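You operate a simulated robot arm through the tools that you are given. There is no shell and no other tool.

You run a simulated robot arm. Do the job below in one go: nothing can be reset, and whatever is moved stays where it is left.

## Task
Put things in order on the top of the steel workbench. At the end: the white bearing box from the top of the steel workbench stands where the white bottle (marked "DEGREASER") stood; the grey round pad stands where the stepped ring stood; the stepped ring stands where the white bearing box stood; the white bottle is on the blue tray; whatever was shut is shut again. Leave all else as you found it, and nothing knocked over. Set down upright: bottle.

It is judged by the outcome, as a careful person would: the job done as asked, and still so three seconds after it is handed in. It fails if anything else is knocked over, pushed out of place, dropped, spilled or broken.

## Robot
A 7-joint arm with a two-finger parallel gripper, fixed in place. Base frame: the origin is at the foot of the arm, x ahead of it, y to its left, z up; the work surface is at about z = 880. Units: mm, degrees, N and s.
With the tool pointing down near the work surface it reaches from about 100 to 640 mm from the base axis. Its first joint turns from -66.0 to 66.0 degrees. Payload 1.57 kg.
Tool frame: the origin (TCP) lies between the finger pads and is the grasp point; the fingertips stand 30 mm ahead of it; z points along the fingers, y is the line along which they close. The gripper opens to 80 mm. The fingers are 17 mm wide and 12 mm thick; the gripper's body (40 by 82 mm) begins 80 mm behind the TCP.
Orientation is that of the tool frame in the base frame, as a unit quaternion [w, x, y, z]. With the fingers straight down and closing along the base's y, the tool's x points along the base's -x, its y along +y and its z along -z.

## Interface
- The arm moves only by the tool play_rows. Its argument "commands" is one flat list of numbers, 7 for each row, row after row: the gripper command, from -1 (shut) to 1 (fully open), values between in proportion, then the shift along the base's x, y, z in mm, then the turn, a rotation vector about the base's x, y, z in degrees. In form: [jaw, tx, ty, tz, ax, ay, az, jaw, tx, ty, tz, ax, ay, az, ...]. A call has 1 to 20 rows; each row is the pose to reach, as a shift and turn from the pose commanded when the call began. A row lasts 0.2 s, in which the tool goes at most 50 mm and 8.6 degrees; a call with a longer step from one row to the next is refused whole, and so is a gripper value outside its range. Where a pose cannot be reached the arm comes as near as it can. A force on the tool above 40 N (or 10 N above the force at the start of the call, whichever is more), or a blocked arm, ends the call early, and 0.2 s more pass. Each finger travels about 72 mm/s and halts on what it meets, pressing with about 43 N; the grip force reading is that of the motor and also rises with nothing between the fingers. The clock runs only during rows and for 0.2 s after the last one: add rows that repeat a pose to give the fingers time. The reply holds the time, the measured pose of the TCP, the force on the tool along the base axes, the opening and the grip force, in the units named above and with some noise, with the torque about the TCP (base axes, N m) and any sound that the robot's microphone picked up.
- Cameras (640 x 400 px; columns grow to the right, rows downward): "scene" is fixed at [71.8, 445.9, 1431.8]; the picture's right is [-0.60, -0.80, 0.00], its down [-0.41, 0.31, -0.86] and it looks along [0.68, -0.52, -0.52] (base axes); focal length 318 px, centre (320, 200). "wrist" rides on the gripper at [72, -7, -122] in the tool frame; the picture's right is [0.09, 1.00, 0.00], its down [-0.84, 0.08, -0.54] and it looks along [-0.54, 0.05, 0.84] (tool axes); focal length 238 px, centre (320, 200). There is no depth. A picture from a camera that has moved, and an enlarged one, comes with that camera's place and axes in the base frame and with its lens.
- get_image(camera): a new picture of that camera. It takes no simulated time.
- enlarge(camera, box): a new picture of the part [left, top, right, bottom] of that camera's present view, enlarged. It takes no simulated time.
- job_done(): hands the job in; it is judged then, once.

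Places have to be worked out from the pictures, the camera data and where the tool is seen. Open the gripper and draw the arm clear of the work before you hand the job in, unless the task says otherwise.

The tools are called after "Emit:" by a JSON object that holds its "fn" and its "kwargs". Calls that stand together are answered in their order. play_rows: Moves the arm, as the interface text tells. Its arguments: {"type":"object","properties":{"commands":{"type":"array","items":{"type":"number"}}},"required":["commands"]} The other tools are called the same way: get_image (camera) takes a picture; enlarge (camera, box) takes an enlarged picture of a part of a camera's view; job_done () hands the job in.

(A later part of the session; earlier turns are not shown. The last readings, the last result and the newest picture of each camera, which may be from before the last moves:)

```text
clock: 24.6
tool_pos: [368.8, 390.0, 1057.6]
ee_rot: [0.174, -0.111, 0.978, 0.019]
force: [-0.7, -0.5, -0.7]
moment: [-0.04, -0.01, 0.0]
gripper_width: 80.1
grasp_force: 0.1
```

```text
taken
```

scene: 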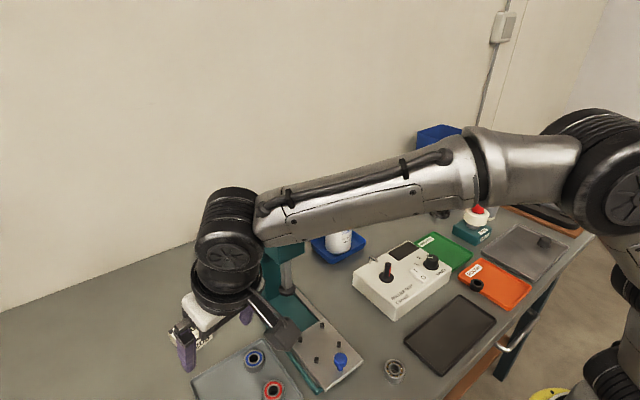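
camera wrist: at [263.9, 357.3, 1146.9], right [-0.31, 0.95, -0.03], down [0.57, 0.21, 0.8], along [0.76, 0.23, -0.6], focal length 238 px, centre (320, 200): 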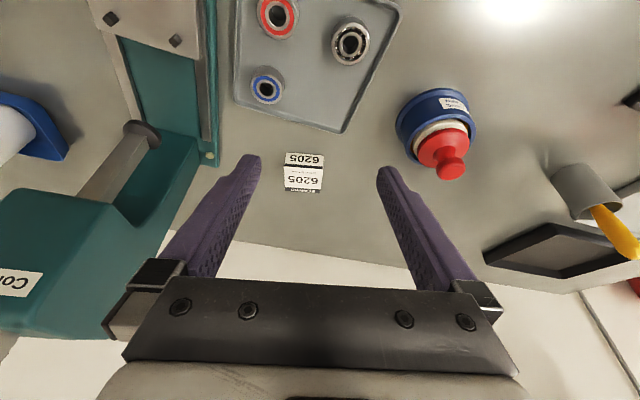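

Yaw 13°, tilt 20° achieved; the box is at about (526,408.5) in this view too. I move to a pre-grasp point about 100 mm back along the tool axis.

Emit:
{"fn": "play_rows", "kwargs": {"commands": [1, 30, 3, -10, 0, 0, 0, 1, 62, 6, -22, 0, 0, 0, 1, 95, 9, -36, 0, 0, 0, 1, 125.7, 10.8, -49.6, 0, 0, 0, 1, 125.7, 10.8, -49.6, 0, 0, 0]}}

Emit:
{"fn": "get_image", "kwargs": {"camera": "wrist"}}

Emit:
{"fn": "get_image", "kwargs": {"camera": "scene"}}

```text
clock: 25.8
tool_pos: [496.1, 402.6, 1010.5]
ee_rot: [0.174, -0.112, 0.978, 0.021]
force: [-0.6, -0.5, -0.5]
moment: [0.0, 0.02, 0.01]
gripper_width: 80.4
grasp_force: 0.0
```

```text
taken
camera wrist: at [391.6, 370.0, 1097.9], right [-0.31, 0.95, -0.03], down [0.57, 0.21, 0.8], along [0.76, 0.23, -0.6], focal length 238 px, centre (320, 200)
```

wrist: 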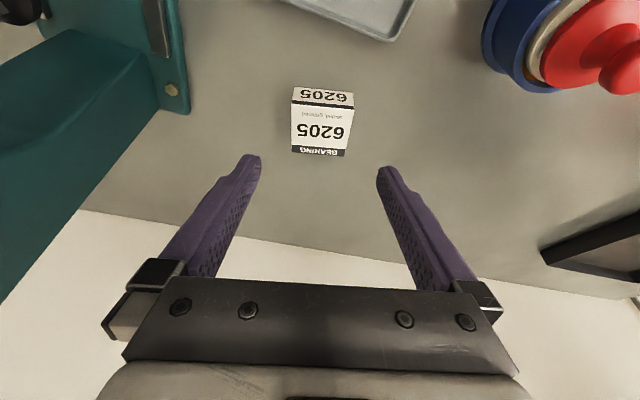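

```text
taken
```

scene: 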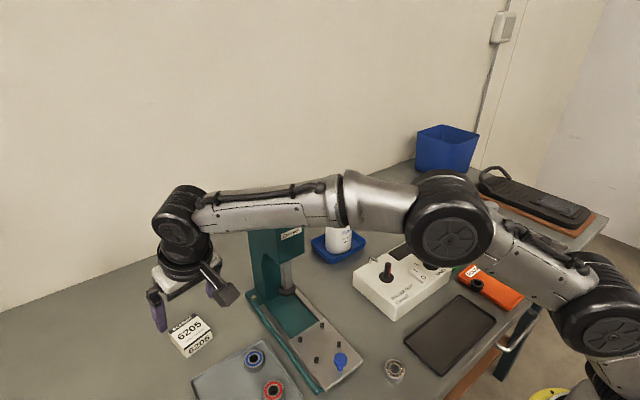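

The elbow is about (204,187,1255), well away from the ball. I enlarge the wrist view to check centring on the box.

Emit:
{"fn": "enlarge", "kwargs": {"camera": "wrist", "box": [240, 70, 400, 190]}}

```text
3.33 times, centred on (320, 130) of wrist
camera zoom: at [391.6, 370.0, 1097.9], right [-0.31, 0.95, -0.03], down [0.57, 0.21, 0.8], along [0.76, 0.23, -0.6], focal length 794 px, centre (320, 433)
```

zoom: 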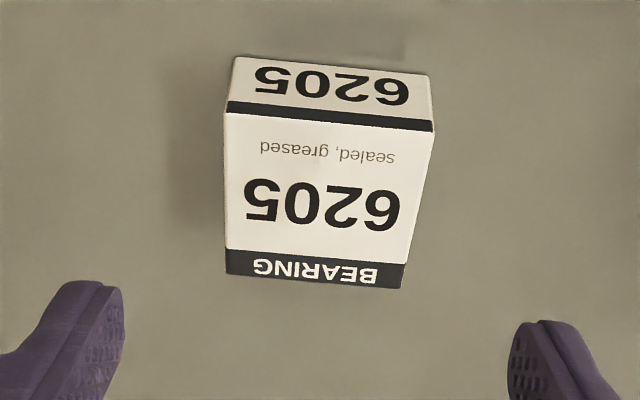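

Box centre refined to (529,409.5), laterally aligned within 1 mm of the tool. I descend along the tool axis to z ≈ 917.

Emit:
{"fn": "play_rows", "kwargs": {"commands": [1, 6, 1.2, -20, 0, 0, 0, 1, 12, 2.4, -40, 0, 0, 0, 1, 18, 3.6, -62, 0, 0, 0, 1, 23, 4.8, -80, 0, 0, 0, 1, 26, 5.4, -93, 0, 0, 0, 1, 26, 5.4, -93, 0, 0, 0]}}

Emit:
{"fn": "get_image", "kwargs": {"camera": "wrist"}}

Emit:
{"fn": "get_image", "kwargs": {"camera": "scene"}}

```text
clock: 27.2
tool_pos: [520.5, 405.6, 917.1]
ee_rot: [0.173, -0.112, 0.978, 0.02]
force: [-0.9, 0.1, 0.3]
moment: [-0.02, -0.01, 0.0]
gripper_width: 80.0
grasp_force: 0.0
```

```text
taken
camera wrist: at [416.0, 374.4, 1004.7], right [-0.31, 0.95, -0.03], down [0.57, 0.21, 0.8], along [0.76, 0.23, -0.6], focal length 238 px, centre (320, 200)
```

wrist: 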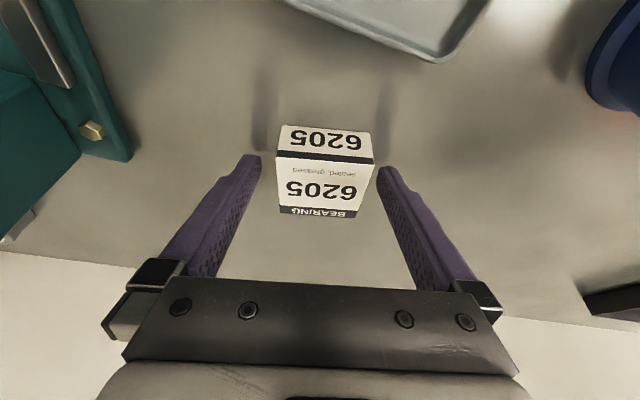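

```text
taken
```

scene: 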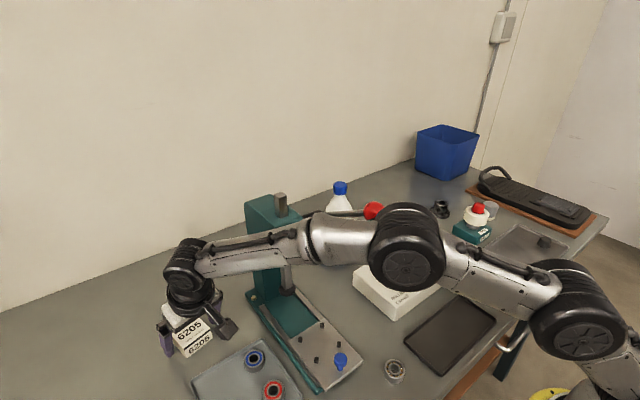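

The box is between the fingers, about 2–3 mm toward +y; I nudge that way and close.

Emit:
{"fn": "play_rows", "kwargs": {"commands": [1, -0.6, 2.4, 0, 0, 0, 0, 0.6, -0.6, 2.4, 0, 0, 0, 0, 0, -0.6, 2.4, 0, 0, 0, 0, -1, -0.6, 2.4, 0, 0, 0, 0, -1, -0.6, 2.4, 0, 0, 0, 0, -1, -0.6, 2.4, 0, 0, 0, 0]}}

Emit:
{"fn": "get_image", "kwargs": {"camera": "wrist"}}

```text
clock: 28.6
tool_pos: [519.3, 409.2, 916.2]
ee_rot: [0.173, -0.112, 0.978, 0.02]
force: [1.1, -0.3, 0.4]
moment: [-0.05, -0.01, 0.0]
gripper_width: 55.3
grasp_force: 43.2
```

```text
taken
camera wrist: at [415.1, 376.6, 1004.8], right [-0.31, 0.95, -0.03], down [0.57, 0.21, 0.8], along [0.76, 0.23, -0.6], focal length 238 px, centre (320, 200)
```

wrist: 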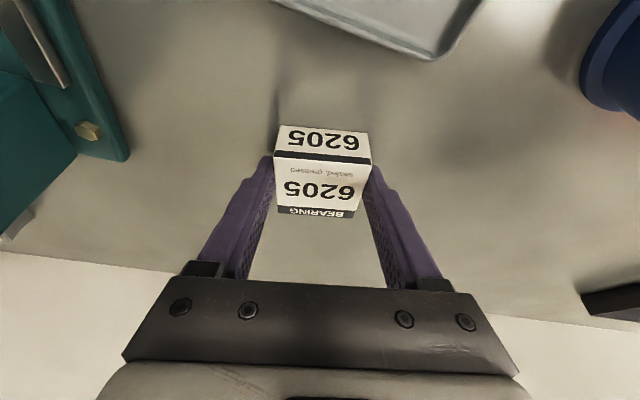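

Gripped at 55 mm. I lift the box straight up, then back along the approach line.

Emit:
{"fn": "play_rows", "kwargs": {"commands": [-1, 0, 0, 8, 0, 0, 0, -1, 0, 0, 22, 0, 0, 0, -1, 0, 0, 45, 0, 0, 0, -1, -10, -2, 70, 0, 0, 0, -1, -25, -5, 95, 0, 0, 0, -1, -25, -5, 95, 0, 0, 0]}}

Emit:
{"fn": "get_image", "kwargs": {"camera": "wrist"}}

Emit:
{"fn": "get_image", "kwargs": {"camera": "scene"}}

```text
clock: 30.0
tool_pos: [493.6, 402.3, 1013.2]
ee_rot: [0.173, -0.112, 0.978, 0.02]
force: [0.4, 0.2, -0.6]
moment: [0.0, -0.02, 0.0]
gripper_width: 55.2
grasp_force: 43.1
```

```text
taken
camera wrist: at [388.9, 370.8, 1101.4], right [-0.31, 0.95, -0.03], down [0.57, 0.21, 0.8], along [0.76, 0.23, -0.6], focal length 238 px, centre (320, 200)
```

wrist: 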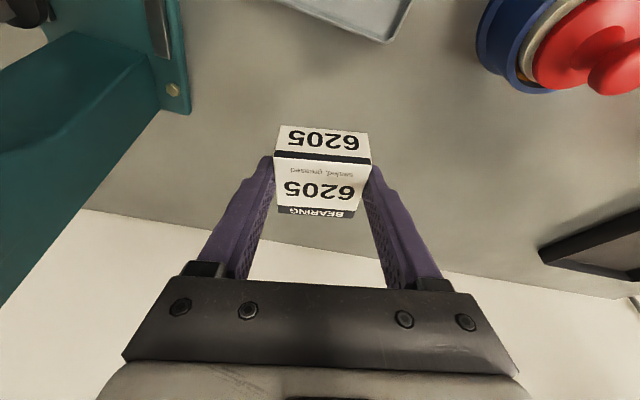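

```text
taken
```

scene: 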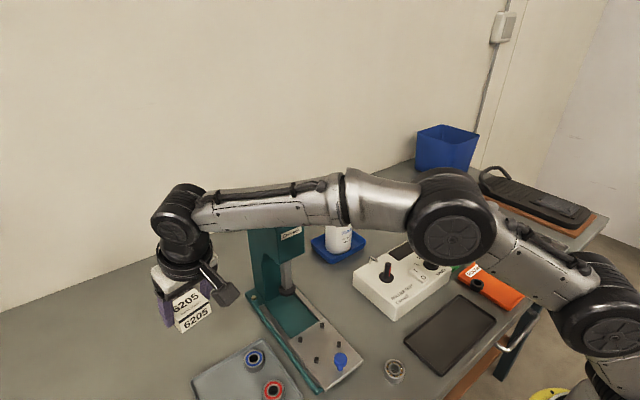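

Box is held. I retrace the path back and up to z ≈ 1267 on the left side.

Emit:
{"fn": "play_rows", "kwargs": {"commands": [-1, -30, -3, 10, 0, 0, 0, -1, -62, -6, 22, 0, 0, 0, -1, -95, -9, 36, 0, 0, 0, -1, -125, -12, 55, 0, 0, 0, -1, -140, -20, 90, 0, 0, 0, -1, -155, -32, 125, 0, 0, 0, -1, -170, -48, 160, 0, 0, 0, -1, -186, -66, 195, 0, 0, 0, -1, -205, -90, 228, 0, 0, 0, -1, -225, -115, 258, 0, 0, 0, -1, -225, -115, 258, 0, 0, 0]}}

Emit:
{"fn": "get_image", "kwargs": {"camera": "scene"}}

Emit:
{"fn": "get_image", "kwargs": {"camera": "wrist"}}

```text
clock: 32.4
tool_pos: [270.7, 286.0, 1267.5]
ee_rot: [0.173, -0.111, 0.978, 0.019]
force: [0.8, 0.1, -1.3]
moment: [0.02, 0.0, 0.0]
gripper_width: 55.0
grasp_force: 42.6
```

```text
taken
```

scene: 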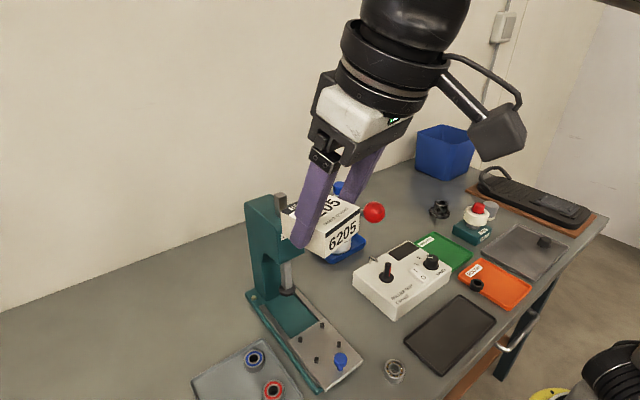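

```text
taken
camera wrist: at [164.9, 254.0, 1356.9], right [-0.31, 0.95, -0.03], down [0.57, 0.21, 0.8], along [0.76, 0.23, -0.6], focal length 238 px, centre (320, 200)
```

wrist: 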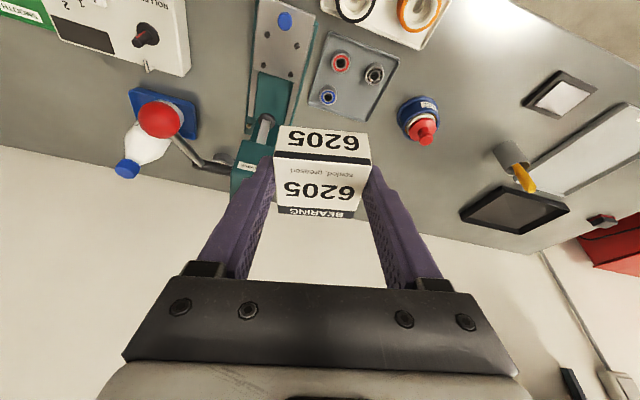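

I cross back over the ball with the box (bottom ~40 mm above the ball), then stop on the right side.

Emit:
{"fn": "play_rows", "kwargs": {"commands": [-1, 0, -35, 6, 0, 0, 0, -1, 3, -75, 12, 0, 0, 0, -1, 8, -115, 12, 0, 0, 0, -1, 15, -155, 12, 0, 0, 0, -1, 25, -195, 12, 0, 0, 0, -1, 40, -235, 12, 0, 0, 0, -1, 55, -275, 12, 0, 0, 0, -1, 65, -310, 8, 0, 0, 0, -1, 65, -310, 8, 0, 0, 0]}}

Emit:
{"fn": "get_image", "kwargs": {"camera": "scene"}}

Emit:
{"fn": "get_image", "kwargs": {"camera": "wrist"}}

```text
clock: 34.4
tool_pos: [334.4, -23.4, 1277.7]
ee_rot: [0.173, -0.112, 0.978, 0.02]
force: [-0.4, 0.3, -1.6]
moment: [-0.01, -0.02, 0.0]
gripper_width: 55.3
grasp_force: 43.6
```

```text
taken
```

scene: 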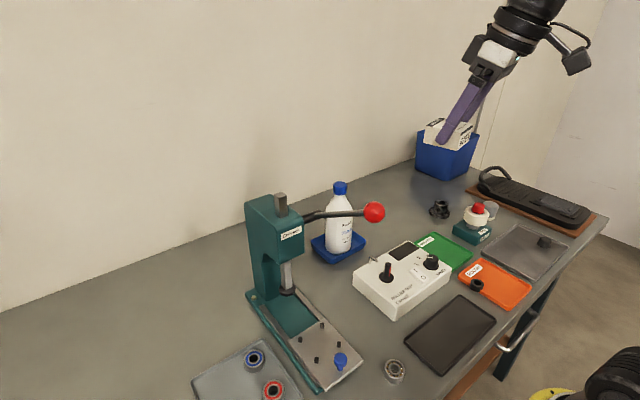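

```text
taken
camera wrist: at [229.7, -54.5, 1364.8], right [-0.31, 0.95, -0.03], down [0.57, 0.21, 0.8], along [0.76, 0.23, -0.6], focal length 238 px, centre (320, 200)
```

wrist: 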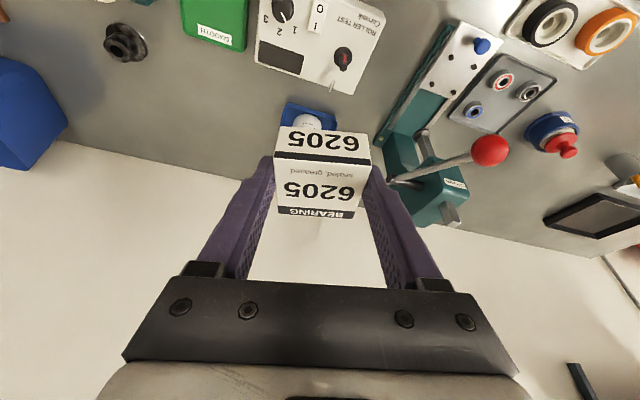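

Crossed safely. Now I rotate −13° (so the box sits square to the bench) while descending toward the former bottle spot.

Emit:
{"fn": "play_rows", "kwargs": {"commands": [-1, 10, -25, -15, 0, 0, -4, -1, 22, -50, -35, 0, 0, -9, -1, 36, -75, -60, 0, 0, -13, -1, 52, -98, -88, 0, 0, -13, -1, 70, -120, -118, 0, 0, -13, -1, 88, -138, -148, 0, 0, -13, -1, 105.6, -148.6, -177.7, 0, 0, -13, -1, 105.6, -148.6, -177.7, 0, 0, -13]}}

Emit:
{"fn": "get_image", "kwargs": {"camera": "wrist"}}

Emit:
{"fn": "get_image", "kwargs": {"camera": "scene"}}

```text
clock: 36.2
tool_pos: [441.0, -172.4, 1099.4]
ee_rot: [0.174, -0.001, 0.985, 0.0]
force: [-0.1, 0.7, -0.6]
moment: [0.01, 0.03, -0.01]
gripper_width: 55.2
grasp_force: 43.3
```

```text
taken
camera wrist: at [331.8, -179.8, 1188.5], right [-0.09, 1.0, -0.03], down [0.6, 0.08, 0.8], along [0.8, 0.05, -0.6], focal length 238 px, centre (320, 200)
```

wrist: 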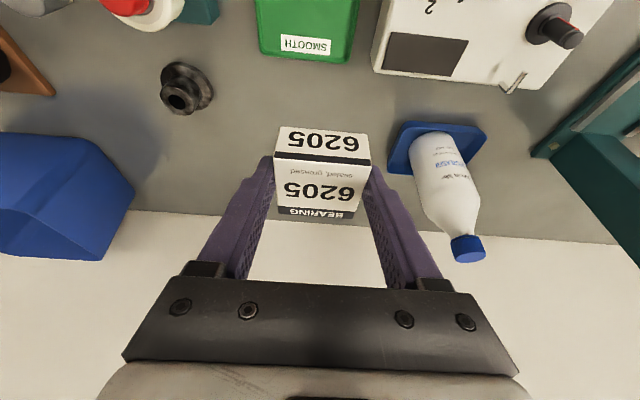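

```text
taken
```

scene: 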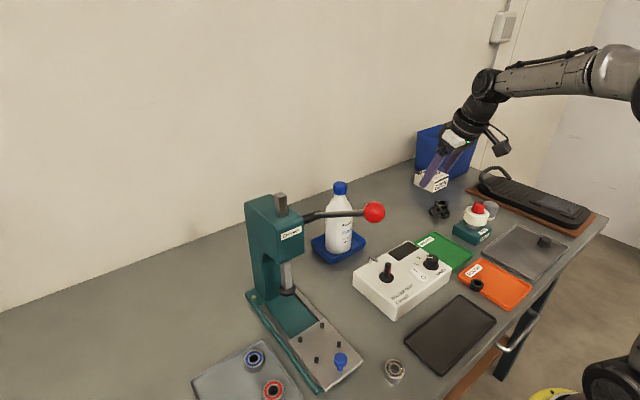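

I move over the former bottle spot and descend to about 45 mm above the final height.

Emit:
{"fn": "play_rows", "kwargs": {"commands": [-1, 12, 0, -30, 0, 0, 0, -1, 24, 0, -62, 0, 0, 0, -1, 34, 0.3, -95, 0, 0, 0, -1, 41.5, 0.3, -125, 0, 0, 0, -1, 41.5, 0.3, -145, 0, 0, 0, -1, 41.5, 0.3, -145, 0, 0, 0]}}

Emit:
{"fn": "get_image", "kwargs": {"camera": "wrist"}}

Emit:
{"fn": "enlarge", "kwargs": {"camera": "scene", "box": [360, 130, 520, 280]}}

```text
clock: 37.6
tool_pos: [482.3, -170.6, 955.3]
ee_rot: [0.174, 0.0, 0.985, 0.0]
force: [0.8, 0.1, -1.0]
moment: [-0.03, -0.01, 0.0]
gripper_width: 55.4
grasp_force: 43.0
```

```text
taken
camera wrist: at [372.2, -178.7, 1043.7], right [-0.09, 1.0, -0.03], down [0.6, 0.08, 0.8], along [0.8, 0.05, -0.6], focal length 238 px, centre (320, 200)
```

wrist: 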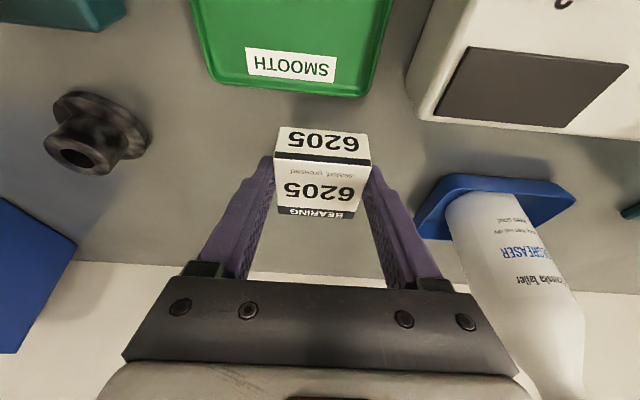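

```text
2.67 times, centred on (440, 205) of scene
camera zoom: at [71.9, 445.9, 1431.8], right [-0.6, -0.8, 0.0], down [-0.41, 0.31, -0.86], along [0.68, -0.52, -0.52], focal length 849 px, centre (0, 187)
```

zoom: 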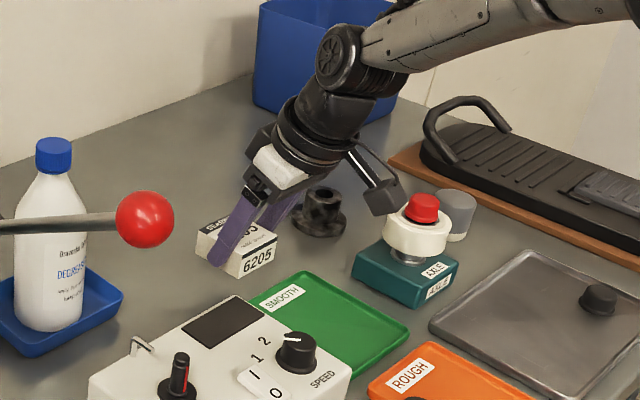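

The box's near bottom edge is at x ≈ 464.5, 6 mm clear of the green tray. Lowering towards the bench.

Emit:
{"fn": "play_rows", "kwargs": {"commands": [-1, 0, 0, -14, 0, 0, 0, -1, 0, 0, -26, 0, 0, 0, -1, 0, 0, -33, 0, 0, 0, -1, 0, 0, -36.5, 0, 0, 0, -1, 0, 0, -36.5, 0, 0, 0]}}

Emit:
{"fn": "play_rows", "kwargs": {"commands": [-1, 0, 0, -1, 0, 0, 0, -1, 0, 0, -1, 0, 0, 0]}}

```text
clock: 38.8
tool_pos: [480.6, -170.2, 918.7]
ee_rot: [0.174, 0.0, 0.985, 0.001]
force: [-0.3, -0.1, -1.4]
moment: [0.0, 0.02, 0.02]
gripper_width: 55.1
grasp_force: 43.5
```

```text
clock: 39.4
tool_pos: [481.8, -170.5, 917.9]
ee_rot: [0.175, 0.0, 0.985, 0.0]
force: [0.1, -0.2, -1.8]
moment: [0.03, 0.0, 0.0]
gripper_width: 55.1
grasp_force: 43.2
```

Still hanging (about −1.5 N). Another millimetre at a time.

Emit:
{"fn": "play_rows", "kwargs": {"commands": [-1, 0, 0, -1, 0, 0, 0, -1, 0, 0, -1, 0, 0, 0]}}

Emit:
{"fn": "play_rows", "kwargs": {"commands": [-1, 0, 0, -1, 0, 0, 0, -1, 0, 0, -1, 0, 0, 0]}}

```text
clock: 40.0
tool_pos: [481.4, -169.7, 915.7]
ee_rot: [0.175, 0.0, 0.985, -0.001]
force: [0.2, -0.4, -1.4]
moment: [0.0, 0.02, 0.01]
gripper_width: 55.1
grasp_force: 42.9
```

```text
clock: 40.6
tool_pos: [481.4, -170.2, 915.5]
ee_rot: [0.175, 0.0, 0.985, 0.0]
force: [0.2, 1.3, 2.6]
moment: [0.01, 0.01, 0.01]
gripper_width: 55.1
grasp_force: 43.1
```

Box has touched down (+2.6 N). Opening gently.

Emit:
{"fn": "play_rows", "kwargs": {"commands": [0.4, 0, 0, 0, 0, 0, 0, 0.6, 0, 0, 0, 0, 0, 0, 1, 0, 0, 0, 0, 0, 0, 1, 0, 0, 0, 0, 0, 0]}}

Emit:
{"fn": "get_image", "kwargs": {"camera": "wrist"}}

Emit:
{"fn": "enlarge", "kwargs": {"camera": "scene", "box": [360, 130, 520, 280]}}

```text
clock: 41.6
tool_pos: [480.8, -170.8, 915.3]
ee_rot: [0.175, 0.0, 0.985, 0.0]
force: [-0.7, -0.6, 0.1]
moment: [-0.04, 0.03, 0.01]
gripper_width: 80.1
grasp_force: 0.1
```

```text
taken
camera wrist: at [372.1, -178.0, 1003.9], right [-0.09, 1.0, -0.03], down [0.6, 0.08, 0.8], along [0.8, 0.05, -0.6], focal length 238 px, centre (320, 200)
```

wrist: 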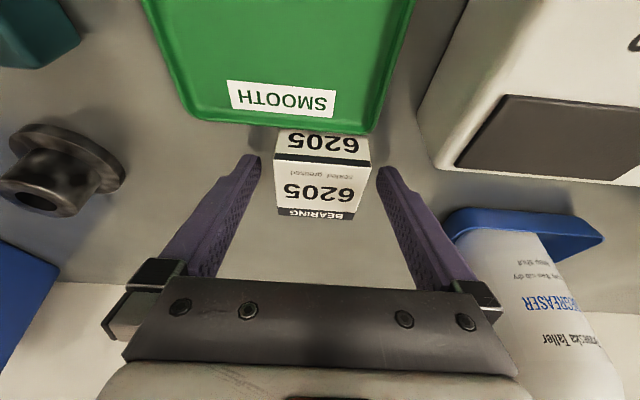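

```text
2.67 times, centred on (440, 205) of scene
camera zoom: at [71.8, 445.9, 1431.8], right [-0.6, -0.8, 0.0], down [-0.41, 0.31, -0.86], along [0.68, -0.52, -0.52], focal length 849 px, centre (0, 187)
```

zoom: 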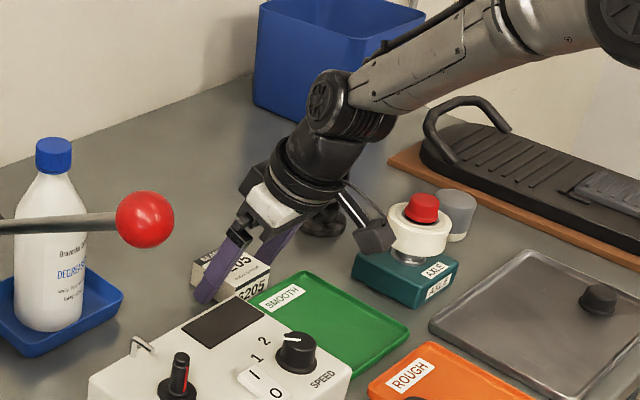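

The box stands at the former bottle spot, square and clear of the green tray. I withdraw along the tool axis, then rise.

Emit:
{"fn": "play_rows", "kwargs": {"commands": [1, -6, 0, 18, 0, 0, 0, 1, -14, 0, 40, 0, 0, 0, 1, -24, 0, 68, 0, 0, 0, 1, -34, 0, 98, 0, 0, 0, 1, -44, -20, 130, 0, 0, 0, 1, -54, -50, 160, 0, 0, 0, 1, -54, -85, 170, 0, 0, 4, 1, -54, -120, 170, 0, 0, 9, 1, -54, -150, 170, 0, 0, 15, 1, -54, -150, 170, 0, 0, 15]}}

Emit:
{"fn": "get_image", "kwargs": {"camera": "wrist"}}

Emit:
{"fn": "get_image", "kwargs": {"camera": "scene"}}

```text
clock: 43.8
tool_pos: [427.4, -319.4, 1085.7]
ee_rot: [0.173, -0.129, 0.976, 0.023]
force: [0.1, 0.2, -0.6]
moment: [-0.02, 0.01, -0.01]
gripper_width: 80.1
grasp_force: 0.0
```

```text
taken
camera wrist: at [323.8, -355.6, 1174.0], right [-0.34, 0.94, -0.03], down [0.56, 0.23, 0.8], along [0.76, 0.26, -0.6], focal length 238 px, centre (320, 200)
```

wrist: 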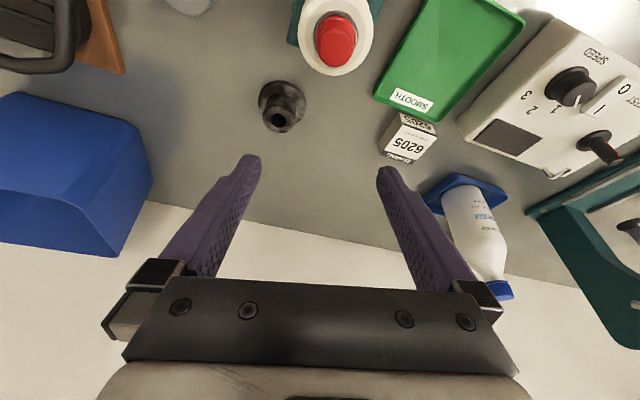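

```text
taken
```

scene: 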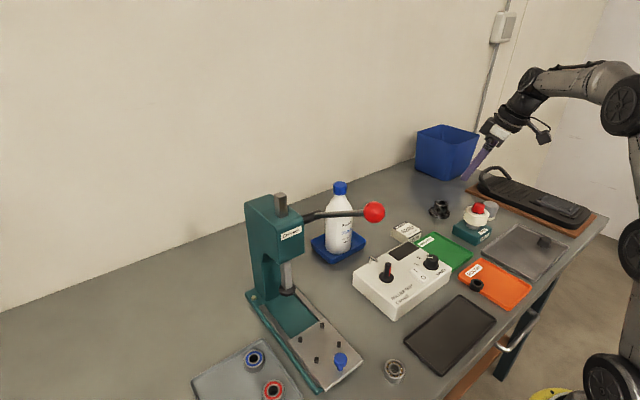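

Box is in place. Enlarging the ring to refine its position and heights.

Emit:
{"fn": "enlarge", "kwargs": {"camera": "wrist", "box": [240, 60, 340, 150]}}

Emit:
{"fn": "enlarge", "kwargs": {"camera": "scene", "box": [380, 180, 470, 260]}}

```text
4.44 times, centred on (290, 105) of wrist
camera zoom: at [323.8, -355.6, 1174.0], right [-0.34, 0.94, -0.03], down [0.56, 0.23, 0.8], along [0.76, 0.26, -0.6], focal length 1059 px, centre (453, 622)
```

zoom: 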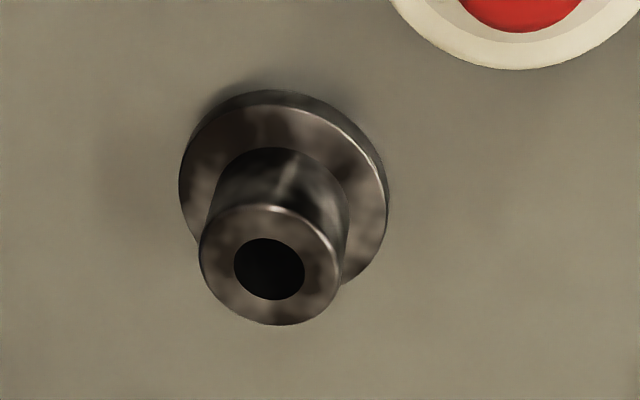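

```text
5.00 times, centred on (425, 220) of scene
camera zoom: at [71.9, 445.9, 1431.8], right [-0.6, -0.8, 0.0], down [-0.41, 0.31, -0.86], along [0.68, -0.52, -0.52], focal length 1591 px, centre (-205, 100)
```

zoom: 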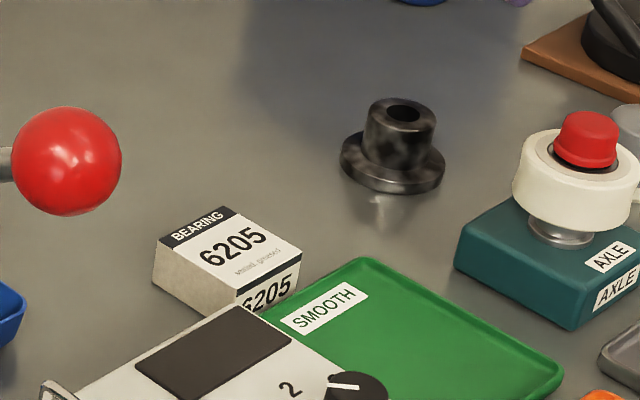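

Ring at (506.5,−350.5), boss ∅≈39, top ≈ 922, flange top ≈ 888. I go to the pre-grasp point 110 mm back along the tilted tool axis.

Emit:
{"fn": "play_rows", "kwargs": {"commands": [1, 12, -14, -18, 0, 0, 0, 1, 25, -28, -38, 0, 0, 0, 1, 37, -42.3, -56.7, 0, 0, 0, 1, 37, -42.3, -56.7, 0, 0, 0]}}

Emit:
{"fn": "enlarge", "kwargs": {"camera": "wrist", "box": [230, 60, 410, 200]}}

Emit:
{"fn": "get_image", "kwargs": {"camera": "scene"}}

```text
clock: 44.8
tool_pos: [462.3, -363.0, 1028.1]
ee_rot: [0.173, -0.128, 0.976, 0.023]
force: [-0.5, -0.3, -0.6]
moment: [-0.01, -0.01, -0.01]
gripper_width: 80.3
grasp_force: 0.0
```

```text
2.86 times, centred on (320, 130) of wrist
camera zoom: at [359.7, -398.1, 1116.2], right [-0.34, 0.94, -0.03], down [0.56, 0.23, 0.8], along [0.76, 0.25, -0.6], focal length 681 px, centre (320, 400)
```

zoom: 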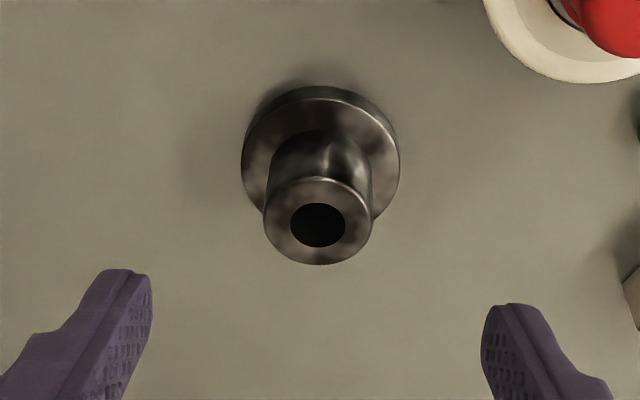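

```text
taken
```

scene: 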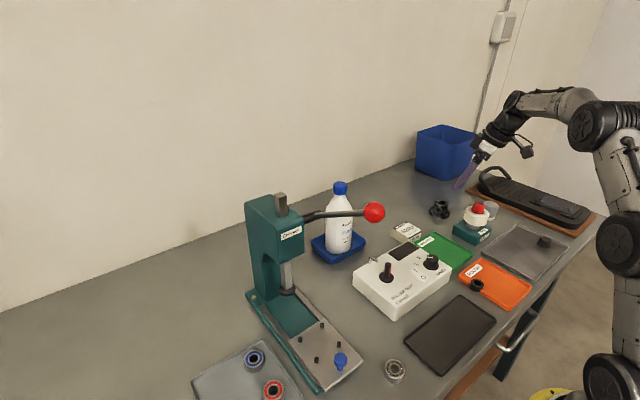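

Aligned laterally. Descending along the tool axis, first most of the way.

Emit:
{"fn": "play_rows", "kwargs": {"commands": [1, 8, 2, -22, 0, 0, 0, 1, 16, 4, -44, 0, 0, 0, 1, 24, 6, -65, 0, 0, 0, 1, 28, 7, -76, 0, 0, 0, 1, 28, 7, -76, 0, 0, 0]}}

Emit:
{"fn": "get_image", "kwargs": {"camera": "wrist"}}

Emit:
{"fn": "enlarge", "kwargs": {"camera": "scene", "box": [400, 130, 560, 270]}}

```text
clock: 46.0
tool_pos: [493.1, -356.1, 951.6]
ee_rot: [0.173, -0.128, 0.976, 0.023]
force: [0.3, -0.2, -0.5]
moment: [-0.01, 0.02, 0.01]
gripper_width: 80.2
grasp_force: 0.1
```

```text
taken
camera wrist: at [390.1, -391.1, 1040.8], right [-0.34, 0.94, -0.03], down [0.56, 0.23, 0.8], along [0.76, 0.26, -0.6], focal length 238 px, centre (320, 200)
```

wrist: 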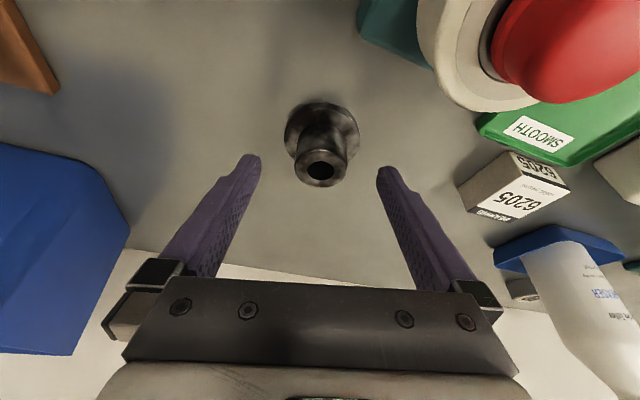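

```text
2.86 times, centred on (480, 200) of scene
camera zoom: at [71.8, 445.9, 1431.8], right [-0.6, -0.8, 0.0], down [-0.41, 0.31, -0.86], along [0.68, -0.52, -0.52], focal length 909 px, centre (-137, 200)
```

zoom: 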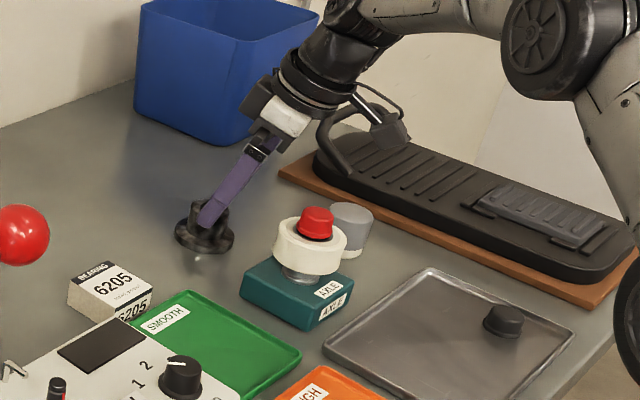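

Ring boss at about (505,−351.5), centred between the fingers. Final descent to z ≈ 926, then close.

Emit:
{"fn": "play_rows", "kwargs": {"commands": [1, 3, 1.5, -12, 0, 0, 0, 1, 6.6, 3, -25.5, 0, 0, 0, 1, 6.6, 3, -25.5, 0, 0, 0]}}

Emit:
{"fn": "get_image", "kwargs": {"camera": "wrist"}}

Emit:
{"fn": "enlarge", "kwargs": {"camera": "scene", "box": [420, 180, 500, 250]}}

```text
clock: 46.8
tool_pos: [499.6, -352.1, 926.9]
ee_rot: [0.173, -0.129, 0.976, 0.023]
force: [0.1, -0.3, 0.0]
moment: [0.02, -0.01, 0.0]
gripper_width: 80.1
grasp_force: 0.0
```

```text
taken
camera wrist: at [396.6, -387.6, 1015.5], right [-0.34, 0.94, -0.03], down [0.56, 0.23, 0.8], along [0.76, 0.26, -0.6], focal length 238 px, centre (320, 200)
```

wrist: 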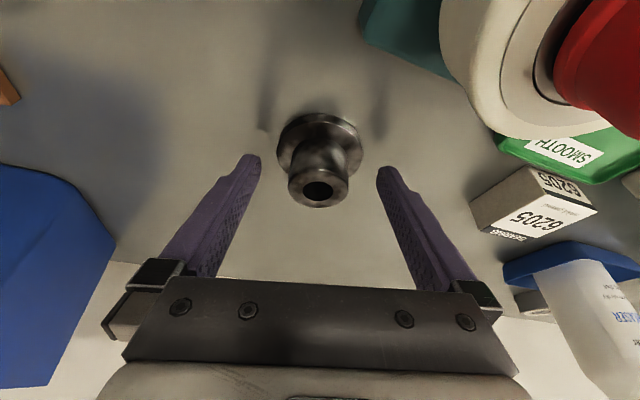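

```text
5.71 times, centred on (460, 215) of scene
camera zoom: at [71.8, 445.9, 1431.8], right [-0.6, -0.8, 0.0], down [-0.41, 0.31, -0.86], along [0.68, -0.52, -0.52], focal length 1818 px, centre (-480, 114)
```

zoom: 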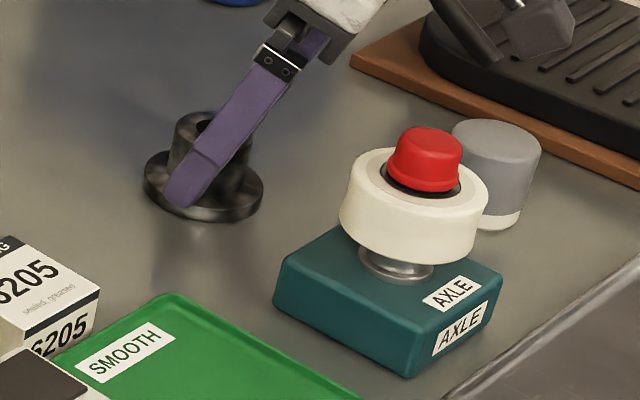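

Fingers straddle the boss just above the flange. Closing.

Emit:
{"fn": "play_rows", "kwargs": {"commands": [0.4, 0, 0, 0, 0, 0, 0, 0.1, 0, 0, 0, 0, 0, 0, -0.3, 0, 0, 0, 0, 0, 0, -1, 0, 0, 0, 0, 0, 0, -1, 0, 0, 0, 0, 0, 0, -1, 0, 0, 0, 0, 0, 0]}}

Emit:
{"fn": "get_image", "kwargs": {"camera": "wrist"}}

```text
clock: 48.2
tool_pos: [499.6, -352.2, 926.8]
ee_rot: [0.173, -0.129, 0.976, 0.024]
force: [0.0, 0.4, 0.3]
moment: [-0.02, -0.03, 0.0]
gripper_width: 38.3
grasp_force: 43.1
```

```text
taken
camera wrist: at [396.4, -387.7, 1015.7], right [-0.34, 0.94, -0.03], down [0.56, 0.23, 0.8], along [0.76, 0.26, -0.6], focal length 238 px, centre (320, 200)
```

wrist: 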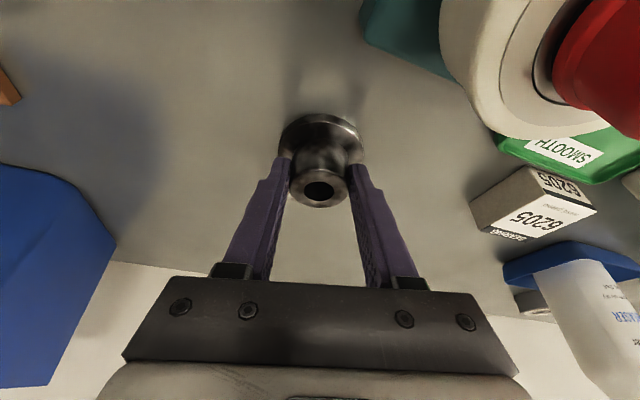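

Gripped at 38 mm. Lifting straight, then back along the approach.

Emit:
{"fn": "play_rows", "kwargs": {"commands": [-1, 0, 0, 8, 0, 0, 0, -1, 0, 0, 20, 0, 0, 0, -1, -4, -1, 42, 0, 0, 0, -1, -14, -3, 70, 0, 0, 0, -1, -25, 0, 100, 0, 0, 0, -1, -40, 10, 130, 0, 0, 0, -1, -55, 22, 158, 0, 0, 0, -1, -55, 22, 158, 0, 0, 0]}}

Emit:
{"fn": "get_image", "kwargs": {"camera": "wrist"}}

Emit:
{"fn": "get_image", "kwargs": {"camera": "scene"}}

```text
clock: 50.0
tool_pos: [443.0, -330.3, 1085.3]
ee_rot: [0.173, -0.129, 0.976, 0.023]
force: [0.0, 0.4, -2.6]
moment: [0.03, 0.01, -0.01]
gripper_width: 38.3
grasp_force: 42.9
```

```text
taken
camera wrist: at [339.7, -365.1, 1173.6], right [-0.34, 0.94, -0.03], down [0.56, 0.23, 0.8], along [0.76, 0.26, -0.6], focal length 238 px, centre (320, 200)
```

wrist: 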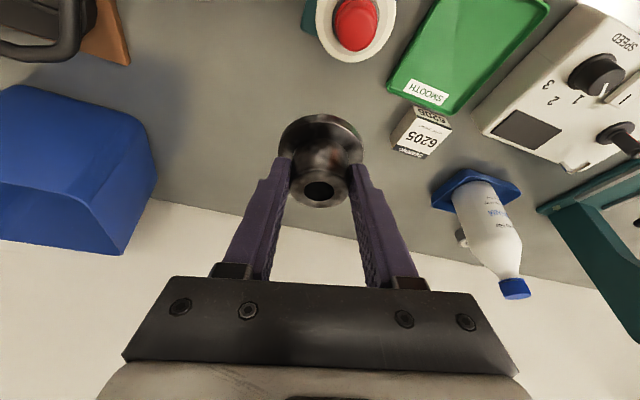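

```text
taken
```

scene: 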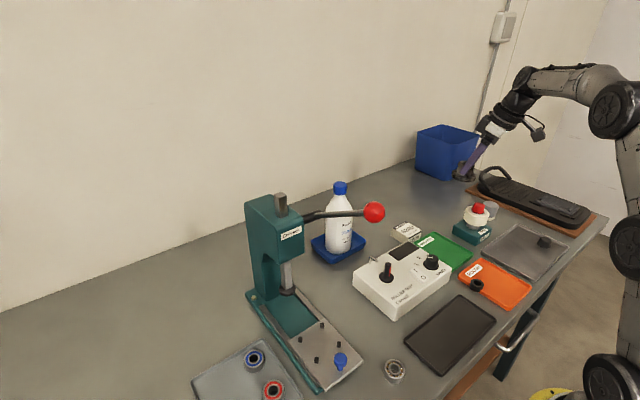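

Ring is held (≈2.6 N). I carry it back across, high over the lever ball, to the left side.

Emit:
{"fn": "play_rows", "kwargs": {"commands": [-1, -12, 34, 24, 0, 0, 0, -1, -24, 68, 48, 0, 0, 0, -1, -36, 102, 72, 0, 0, 0, -1, -48, 136, 96, 0, 0, 0, -1, -60, 170, 120, 0, 0, 0, -1, -72, 204, 144, 0, 0, 0, -1, -84, 238, 168, 0, 0, 0, -1, -96, 272, 190, 0, 0, 0, -1, -107, 306, 195, 0, 0, 0, -1, -107, 306, 195, 0, 0, 0]}}

Emit:
{"fn": "get_image", "kwargs": {"camera": "wrist"}}

```text
clock: 52.2
tool_pos: [335.7, -23.9, 1282.0]
ee_rot: [0.174, -0.128, 0.976, 0.023]
force: [1.0, 0.1, -2.4]
moment: [0.01, 0.06, 0.02]
gripper_width: 38.1
grasp_force: 43.1
```

```text
taken
camera wrist: at [232.3, -59.1, 1369.7], right [-0.34, 0.94, -0.03], down [0.56, 0.23, 0.8], along [0.76, 0.25, -0.6], focal length 238 px, centre (320, 200)
```

wrist: 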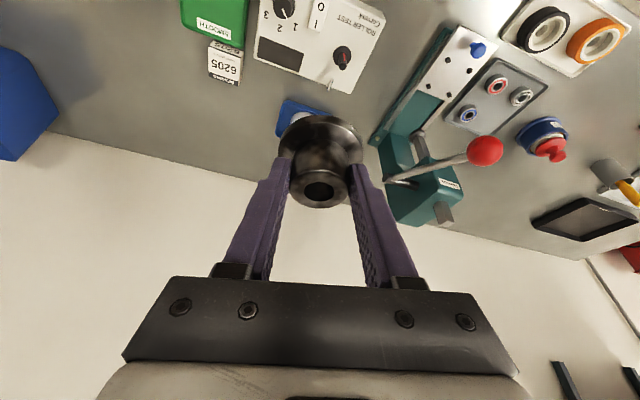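

Ring steady in the grip. Crossing over the ball.

Emit:
{"fn": "play_rows", "kwargs": {"commands": [-1, -8, 35, 0, 0, 0, 0, -1, -20, 75, 0, 0, 0, 0, -1, -35, 115, 0, 0, 0, 0, -1, -45, 155, 0, 0, 0, 0, -1, -53, 195, 0, 0, 0, 0, -1, -60, 235, 0, 0, 0, 0, -1, -64, 274, -5, 0, 0, 0, -1, -65, 310, -12, 0, 0, 0, -1, -65, 310, -12, 0, 0, 0]}}

Emit:
{"fn": "get_image", "kwargs": {"camera": "scene"}}

```text
clock: 54.2
tool_pos: [273.4, 285.2, 1269.1]
ee_rot: [0.173, -0.129, 0.976, 0.023]
force: [-0.4, -0.2, -3.0]
moment: [-0.01, 0.03, -0.02]
gripper_width: 38.0
grasp_force: 43.2
```

```text
taken
```

scene: 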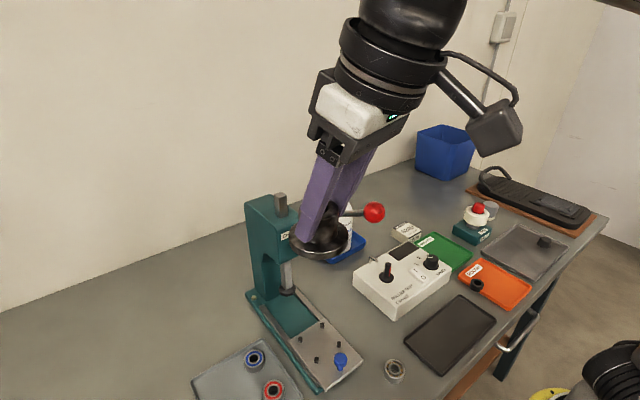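

Ring on the left side. Following the earlier approach path to above the former box spot.

Emit:
{"fn": "play_rows", "kwargs": {"commands": [-1, 20, 25, -30, 0, 0, 0, -1, 39, 49, -63, 0, 0, 0, -1, 55, 67, -98, 0, 0, 0, -1, 70, 83, -133, 0, 0, 0, -1, 85, 95, -168, 0, 0, 0, -1, 100, 103, -203, 0, 0, 0, -1, 130, 106, -222, 0, 0, 0, -1, 163, 109, -236, 0, 0, 0, -1, 195, 112, -246, 0, 0, 0, -1, 220, 115, -257, 0, 0, 0, -1, 220, 115, -257, 0, 0, 0]}}

Emit:
{"fn": "get_image", "kwargs": {"camera": "wrist"}}

Emit:
{"fn": "get_image", "kwargs": {"camera": "scene"}}

```text
clock: 56.6
tool_pos: [493.8, 400.4, 1010.3]
ee_rot: [0.173, -0.129, 0.976, 0.023]
force: [0.2, 0.1, -2.7]
moment: [-0.03, 0.05, 0.01]
gripper_width: 38.1
grasp_force: 42.7
```

```text
taken
camera wrist: at [390.2, 365.4, 1098.7], right [-0.34, 0.94, -0.03], down [0.56, 0.23, 0.8], along [0.76, 0.26, -0.6], focal length 238 px, centre (320, 200)
```

wrist: 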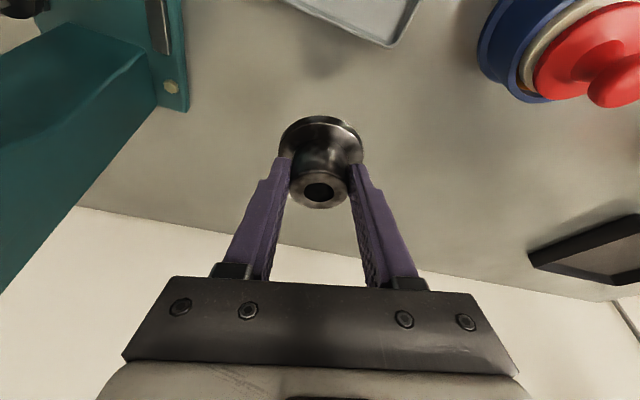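

```text
taken
```

scene: 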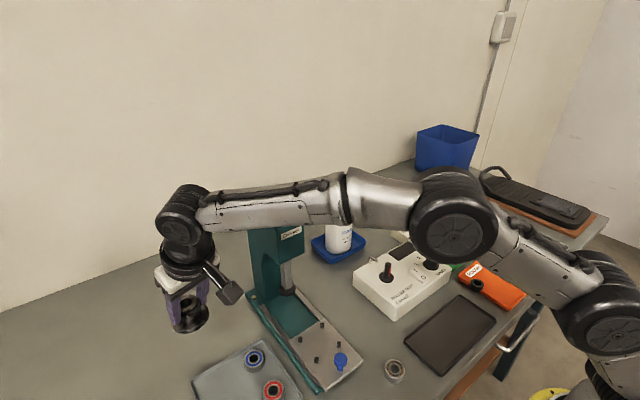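

Ring orientation unchanged. Lowering along the tool axis to just above the bench.

Emit:
{"fn": "play_rows", "kwargs": {"commands": [-1, 8, 2, -22, 0, 0, 0, -1, 16, 4, -44, 0, 0, 0, -1, 23, 6, -63, 0, 0, 0, -1, 28, 7.3, -75, 0, 0, 0, -1, 29.8, 7.6, -80, 0, 0, 0, -1, 29.8, 7.6, -80, 0, 0, 0]}}

Emit:
{"fn": "get_image", "kwargs": {"camera": "wrist"}}

Emit:
{"fn": "enlarge", "kwargs": {"camera": "scene", "box": [140, 230, 300, 370]}}

```text
clock: 58.0
tool_pos: [522.4, 408.0, 932.5]
ee_rot: [0.174, -0.128, 0.976, 0.022]
force: [0.7, -0.4, -1.9]
moment: [0.01, -0.02, 0.02]
gripper_width: 37.8
grasp_force: 43.0
```

```text
taken
camera wrist: at [418.9, 372.6, 1020.0], right [-0.34, 0.94, -0.03], down [0.56, 0.23, 0.8], along [0.76, 0.25, -0.6], focal length 238 px, centre (320, 200)
```

wrist: 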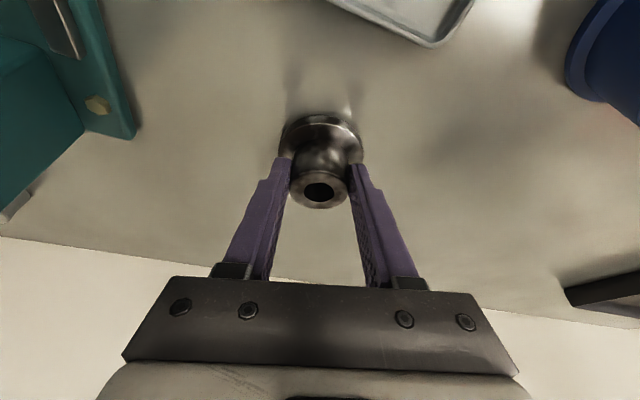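

```text
2.86 times, centred on (220, 300) of scene
camera zoom: at [71.9, 446.0, 1431.8], right [-0.6, -0.8, 0.0], down [-0.41, 0.31, -0.86], along [0.68, -0.52, -0.52], focal length 909 px, centre (606, -86)
```

zoom: 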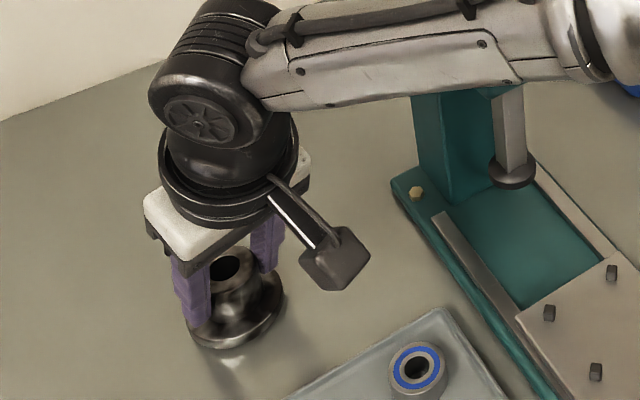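

Ring centre ≈ (526.5,407.5); I nudge (+2,+1.5) and lower in small steps until contact (expected TCP ≈ 926.8).

Emit:
{"fn": "play_rows", "kwargs": {"commands": [-1, 2, 1.5, -2, 0, 0, 0, -1, 2, 1.5, -4, 0, 0, 0, -1, 2, 1.5, -4, 0, 0, 0]}}

Emit:
{"fn": "play_rows", "kwargs": {"commands": [-1, 0, 0, -1, 0, 0, 0, -1, 0, 0, -1, 0, 0, 0]}}

```text
clock: 58.8
tool_pos: [522.8, 409.2, 926.7]
ee_rot: [0.173, -0.128, 0.976, 0.022]
force: [0.4, -0.4, -2.5]
moment: [-0.04, 0.06, -0.01]
gripper_width: 38.1
grasp_force: 42.9
```

```text
clock: 59.4
tool_pos: [524.9, 409.5, 927.3]
ee_rot: [0.173, -0.129, 0.976, 0.022]
force: [-0.5, -1.1, -1.0]
moment: [-0.06, 0.0, -0.01]
gripper_width: 38.0
grasp_force: 43.4
```

Emit:
{"fn": "play_rows", "kwargs": {"commands": [-1, 0, 0, -0.7, 0, 0, 0, -1, 0, 0, -0.7, 0, 0, 0]}}

```text
clock: 60.0
tool_pos: [524.5, 410.0, 926.8]
ee_rot: [0.174, -0.13, 0.976, 0.024]
force: [-2.4, -1.0, 3.9]
moment: [-0.2, 0.0, -0.07]
gripper_width: 38.0
grasp_force: 43.1
```

The ring has touched down (+3.9 N). Opening gently.

Emit:
{"fn": "play_rows", "kwargs": {"commands": [0, 0, 0, 0, 0, 0, 0, 0.3, 0, 0, 0, 0, 0, 0, 0.7, 0, 0, 0, 0, 0, 0, 1, 0, 0, 0, 0, 0, 0, 1, 0, 0, 0, 0, 0, 0]}}

Emit:
{"fn": "get_image", "kwargs": {"camera": "wrist"}}

Emit:
{"fn": "enlarge", "kwargs": {"camera": "scene", "box": [140, 230, 300, 370]}}

```text
clock: 61.2
tool_pos: [524.8, 408.8, 925.8]
ee_rot: [0.173, -0.128, 0.976, 0.023]
force: [0.0, -0.8, 0.3]
moment: [0.0, 0.0, 0.02]
gripper_width: 79.8
grasp_force: 0.0
```

```text
taken
camera wrist: at [420.9, 374.0, 1014.4], right [-0.34, 0.94, -0.03], down [0.56, 0.23, 0.8], along [0.76, 0.25, -0.6], focal length 238 px, centre (320, 200)
```

wrist: 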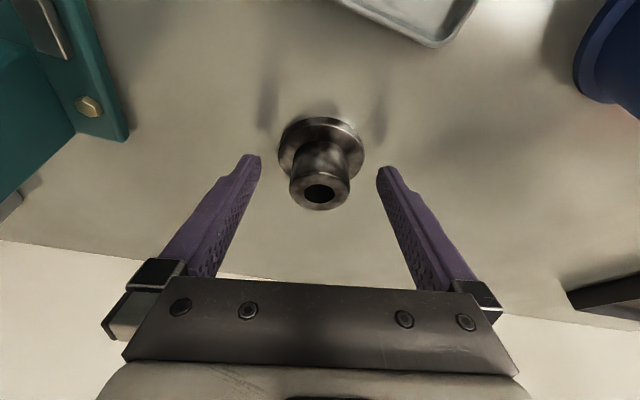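

```text
2.86 times, centred on (220, 300) of scene
camera zoom: at [71.8, 445.9, 1431.8], right [-0.6, -0.8, 0.0], down [-0.41, 0.31, -0.86], along [0.68, -0.52, -0.52], focal length 909 px, centre (606, -86)
```

zoom: 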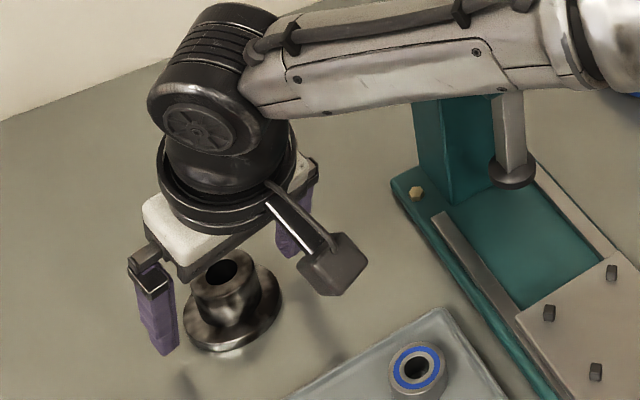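

The ring stands in the former box spot. I withdraw along the tool axis first and look.

Emit:
{"fn": "play_rows", "kwargs": {"commands": [1, -6, -1.6, 17, 0, 0, 0, 1, -14, -3.7, 40, 0, 0, 0, 1, -23, -6, 66, 0, 0, 0, 1, -31, -8.3, 88, 0, 0, 0, 1, -61, -11.6, 98, 0, 0, 0, 1, -93, -14.6, 112, 0, 0, 0, 1, -126, -17.6, 126, 0, 0, 0, 1, -155, -20, 145, 0, 0, 0, 1, -155, -20, 145, 0, 0, 0]}}

Emit:
{"fn": "get_image", "kwargs": {"camera": "wrist"}}

Emit:
{"fn": "enlarge", "kwargs": {"camera": "scene", "box": [140, 270, 260, 370]}}

```text
clock: 63.2
tool_pos: [370.8, 388.6, 1071.5]
ee_rot: [0.173, -0.129, 0.976, 0.022]
force: [0.2, 0.5, -0.5]
moment: [-0.01, 0.02, 0.0]
gripper_width: 80.2
grasp_force: 0.1
```

```text
taken
camera wrist: at [266.1, 353.0, 1159.6], right [-0.34, 0.94, -0.03], down [0.56, 0.23, 0.8], along [0.76, 0.25, -0.6], focal length 238 px, centre (320, 200)
```

wrist: 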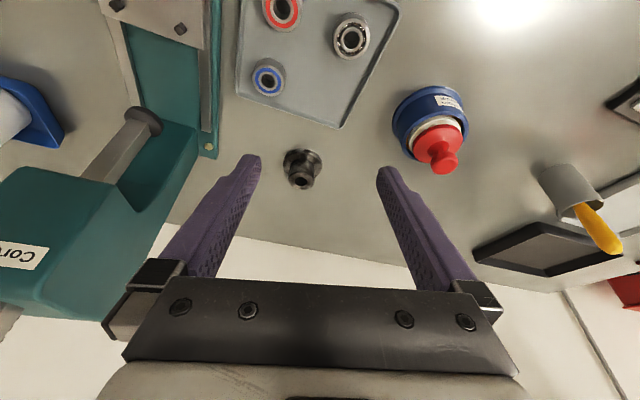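

```text
4.00 times, centred on (200, 320) of scene
camera zoom: at [71.8, 445.9, 1431.8], right [-0.6, -0.8, 0.0], down [-0.41, 0.31, -0.86], along [0.68, -0.52, -0.52], focal length 1273 px, centre (800, -280)
```

zoom: 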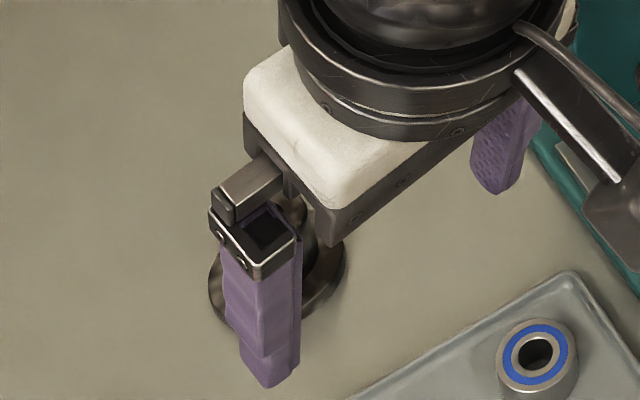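

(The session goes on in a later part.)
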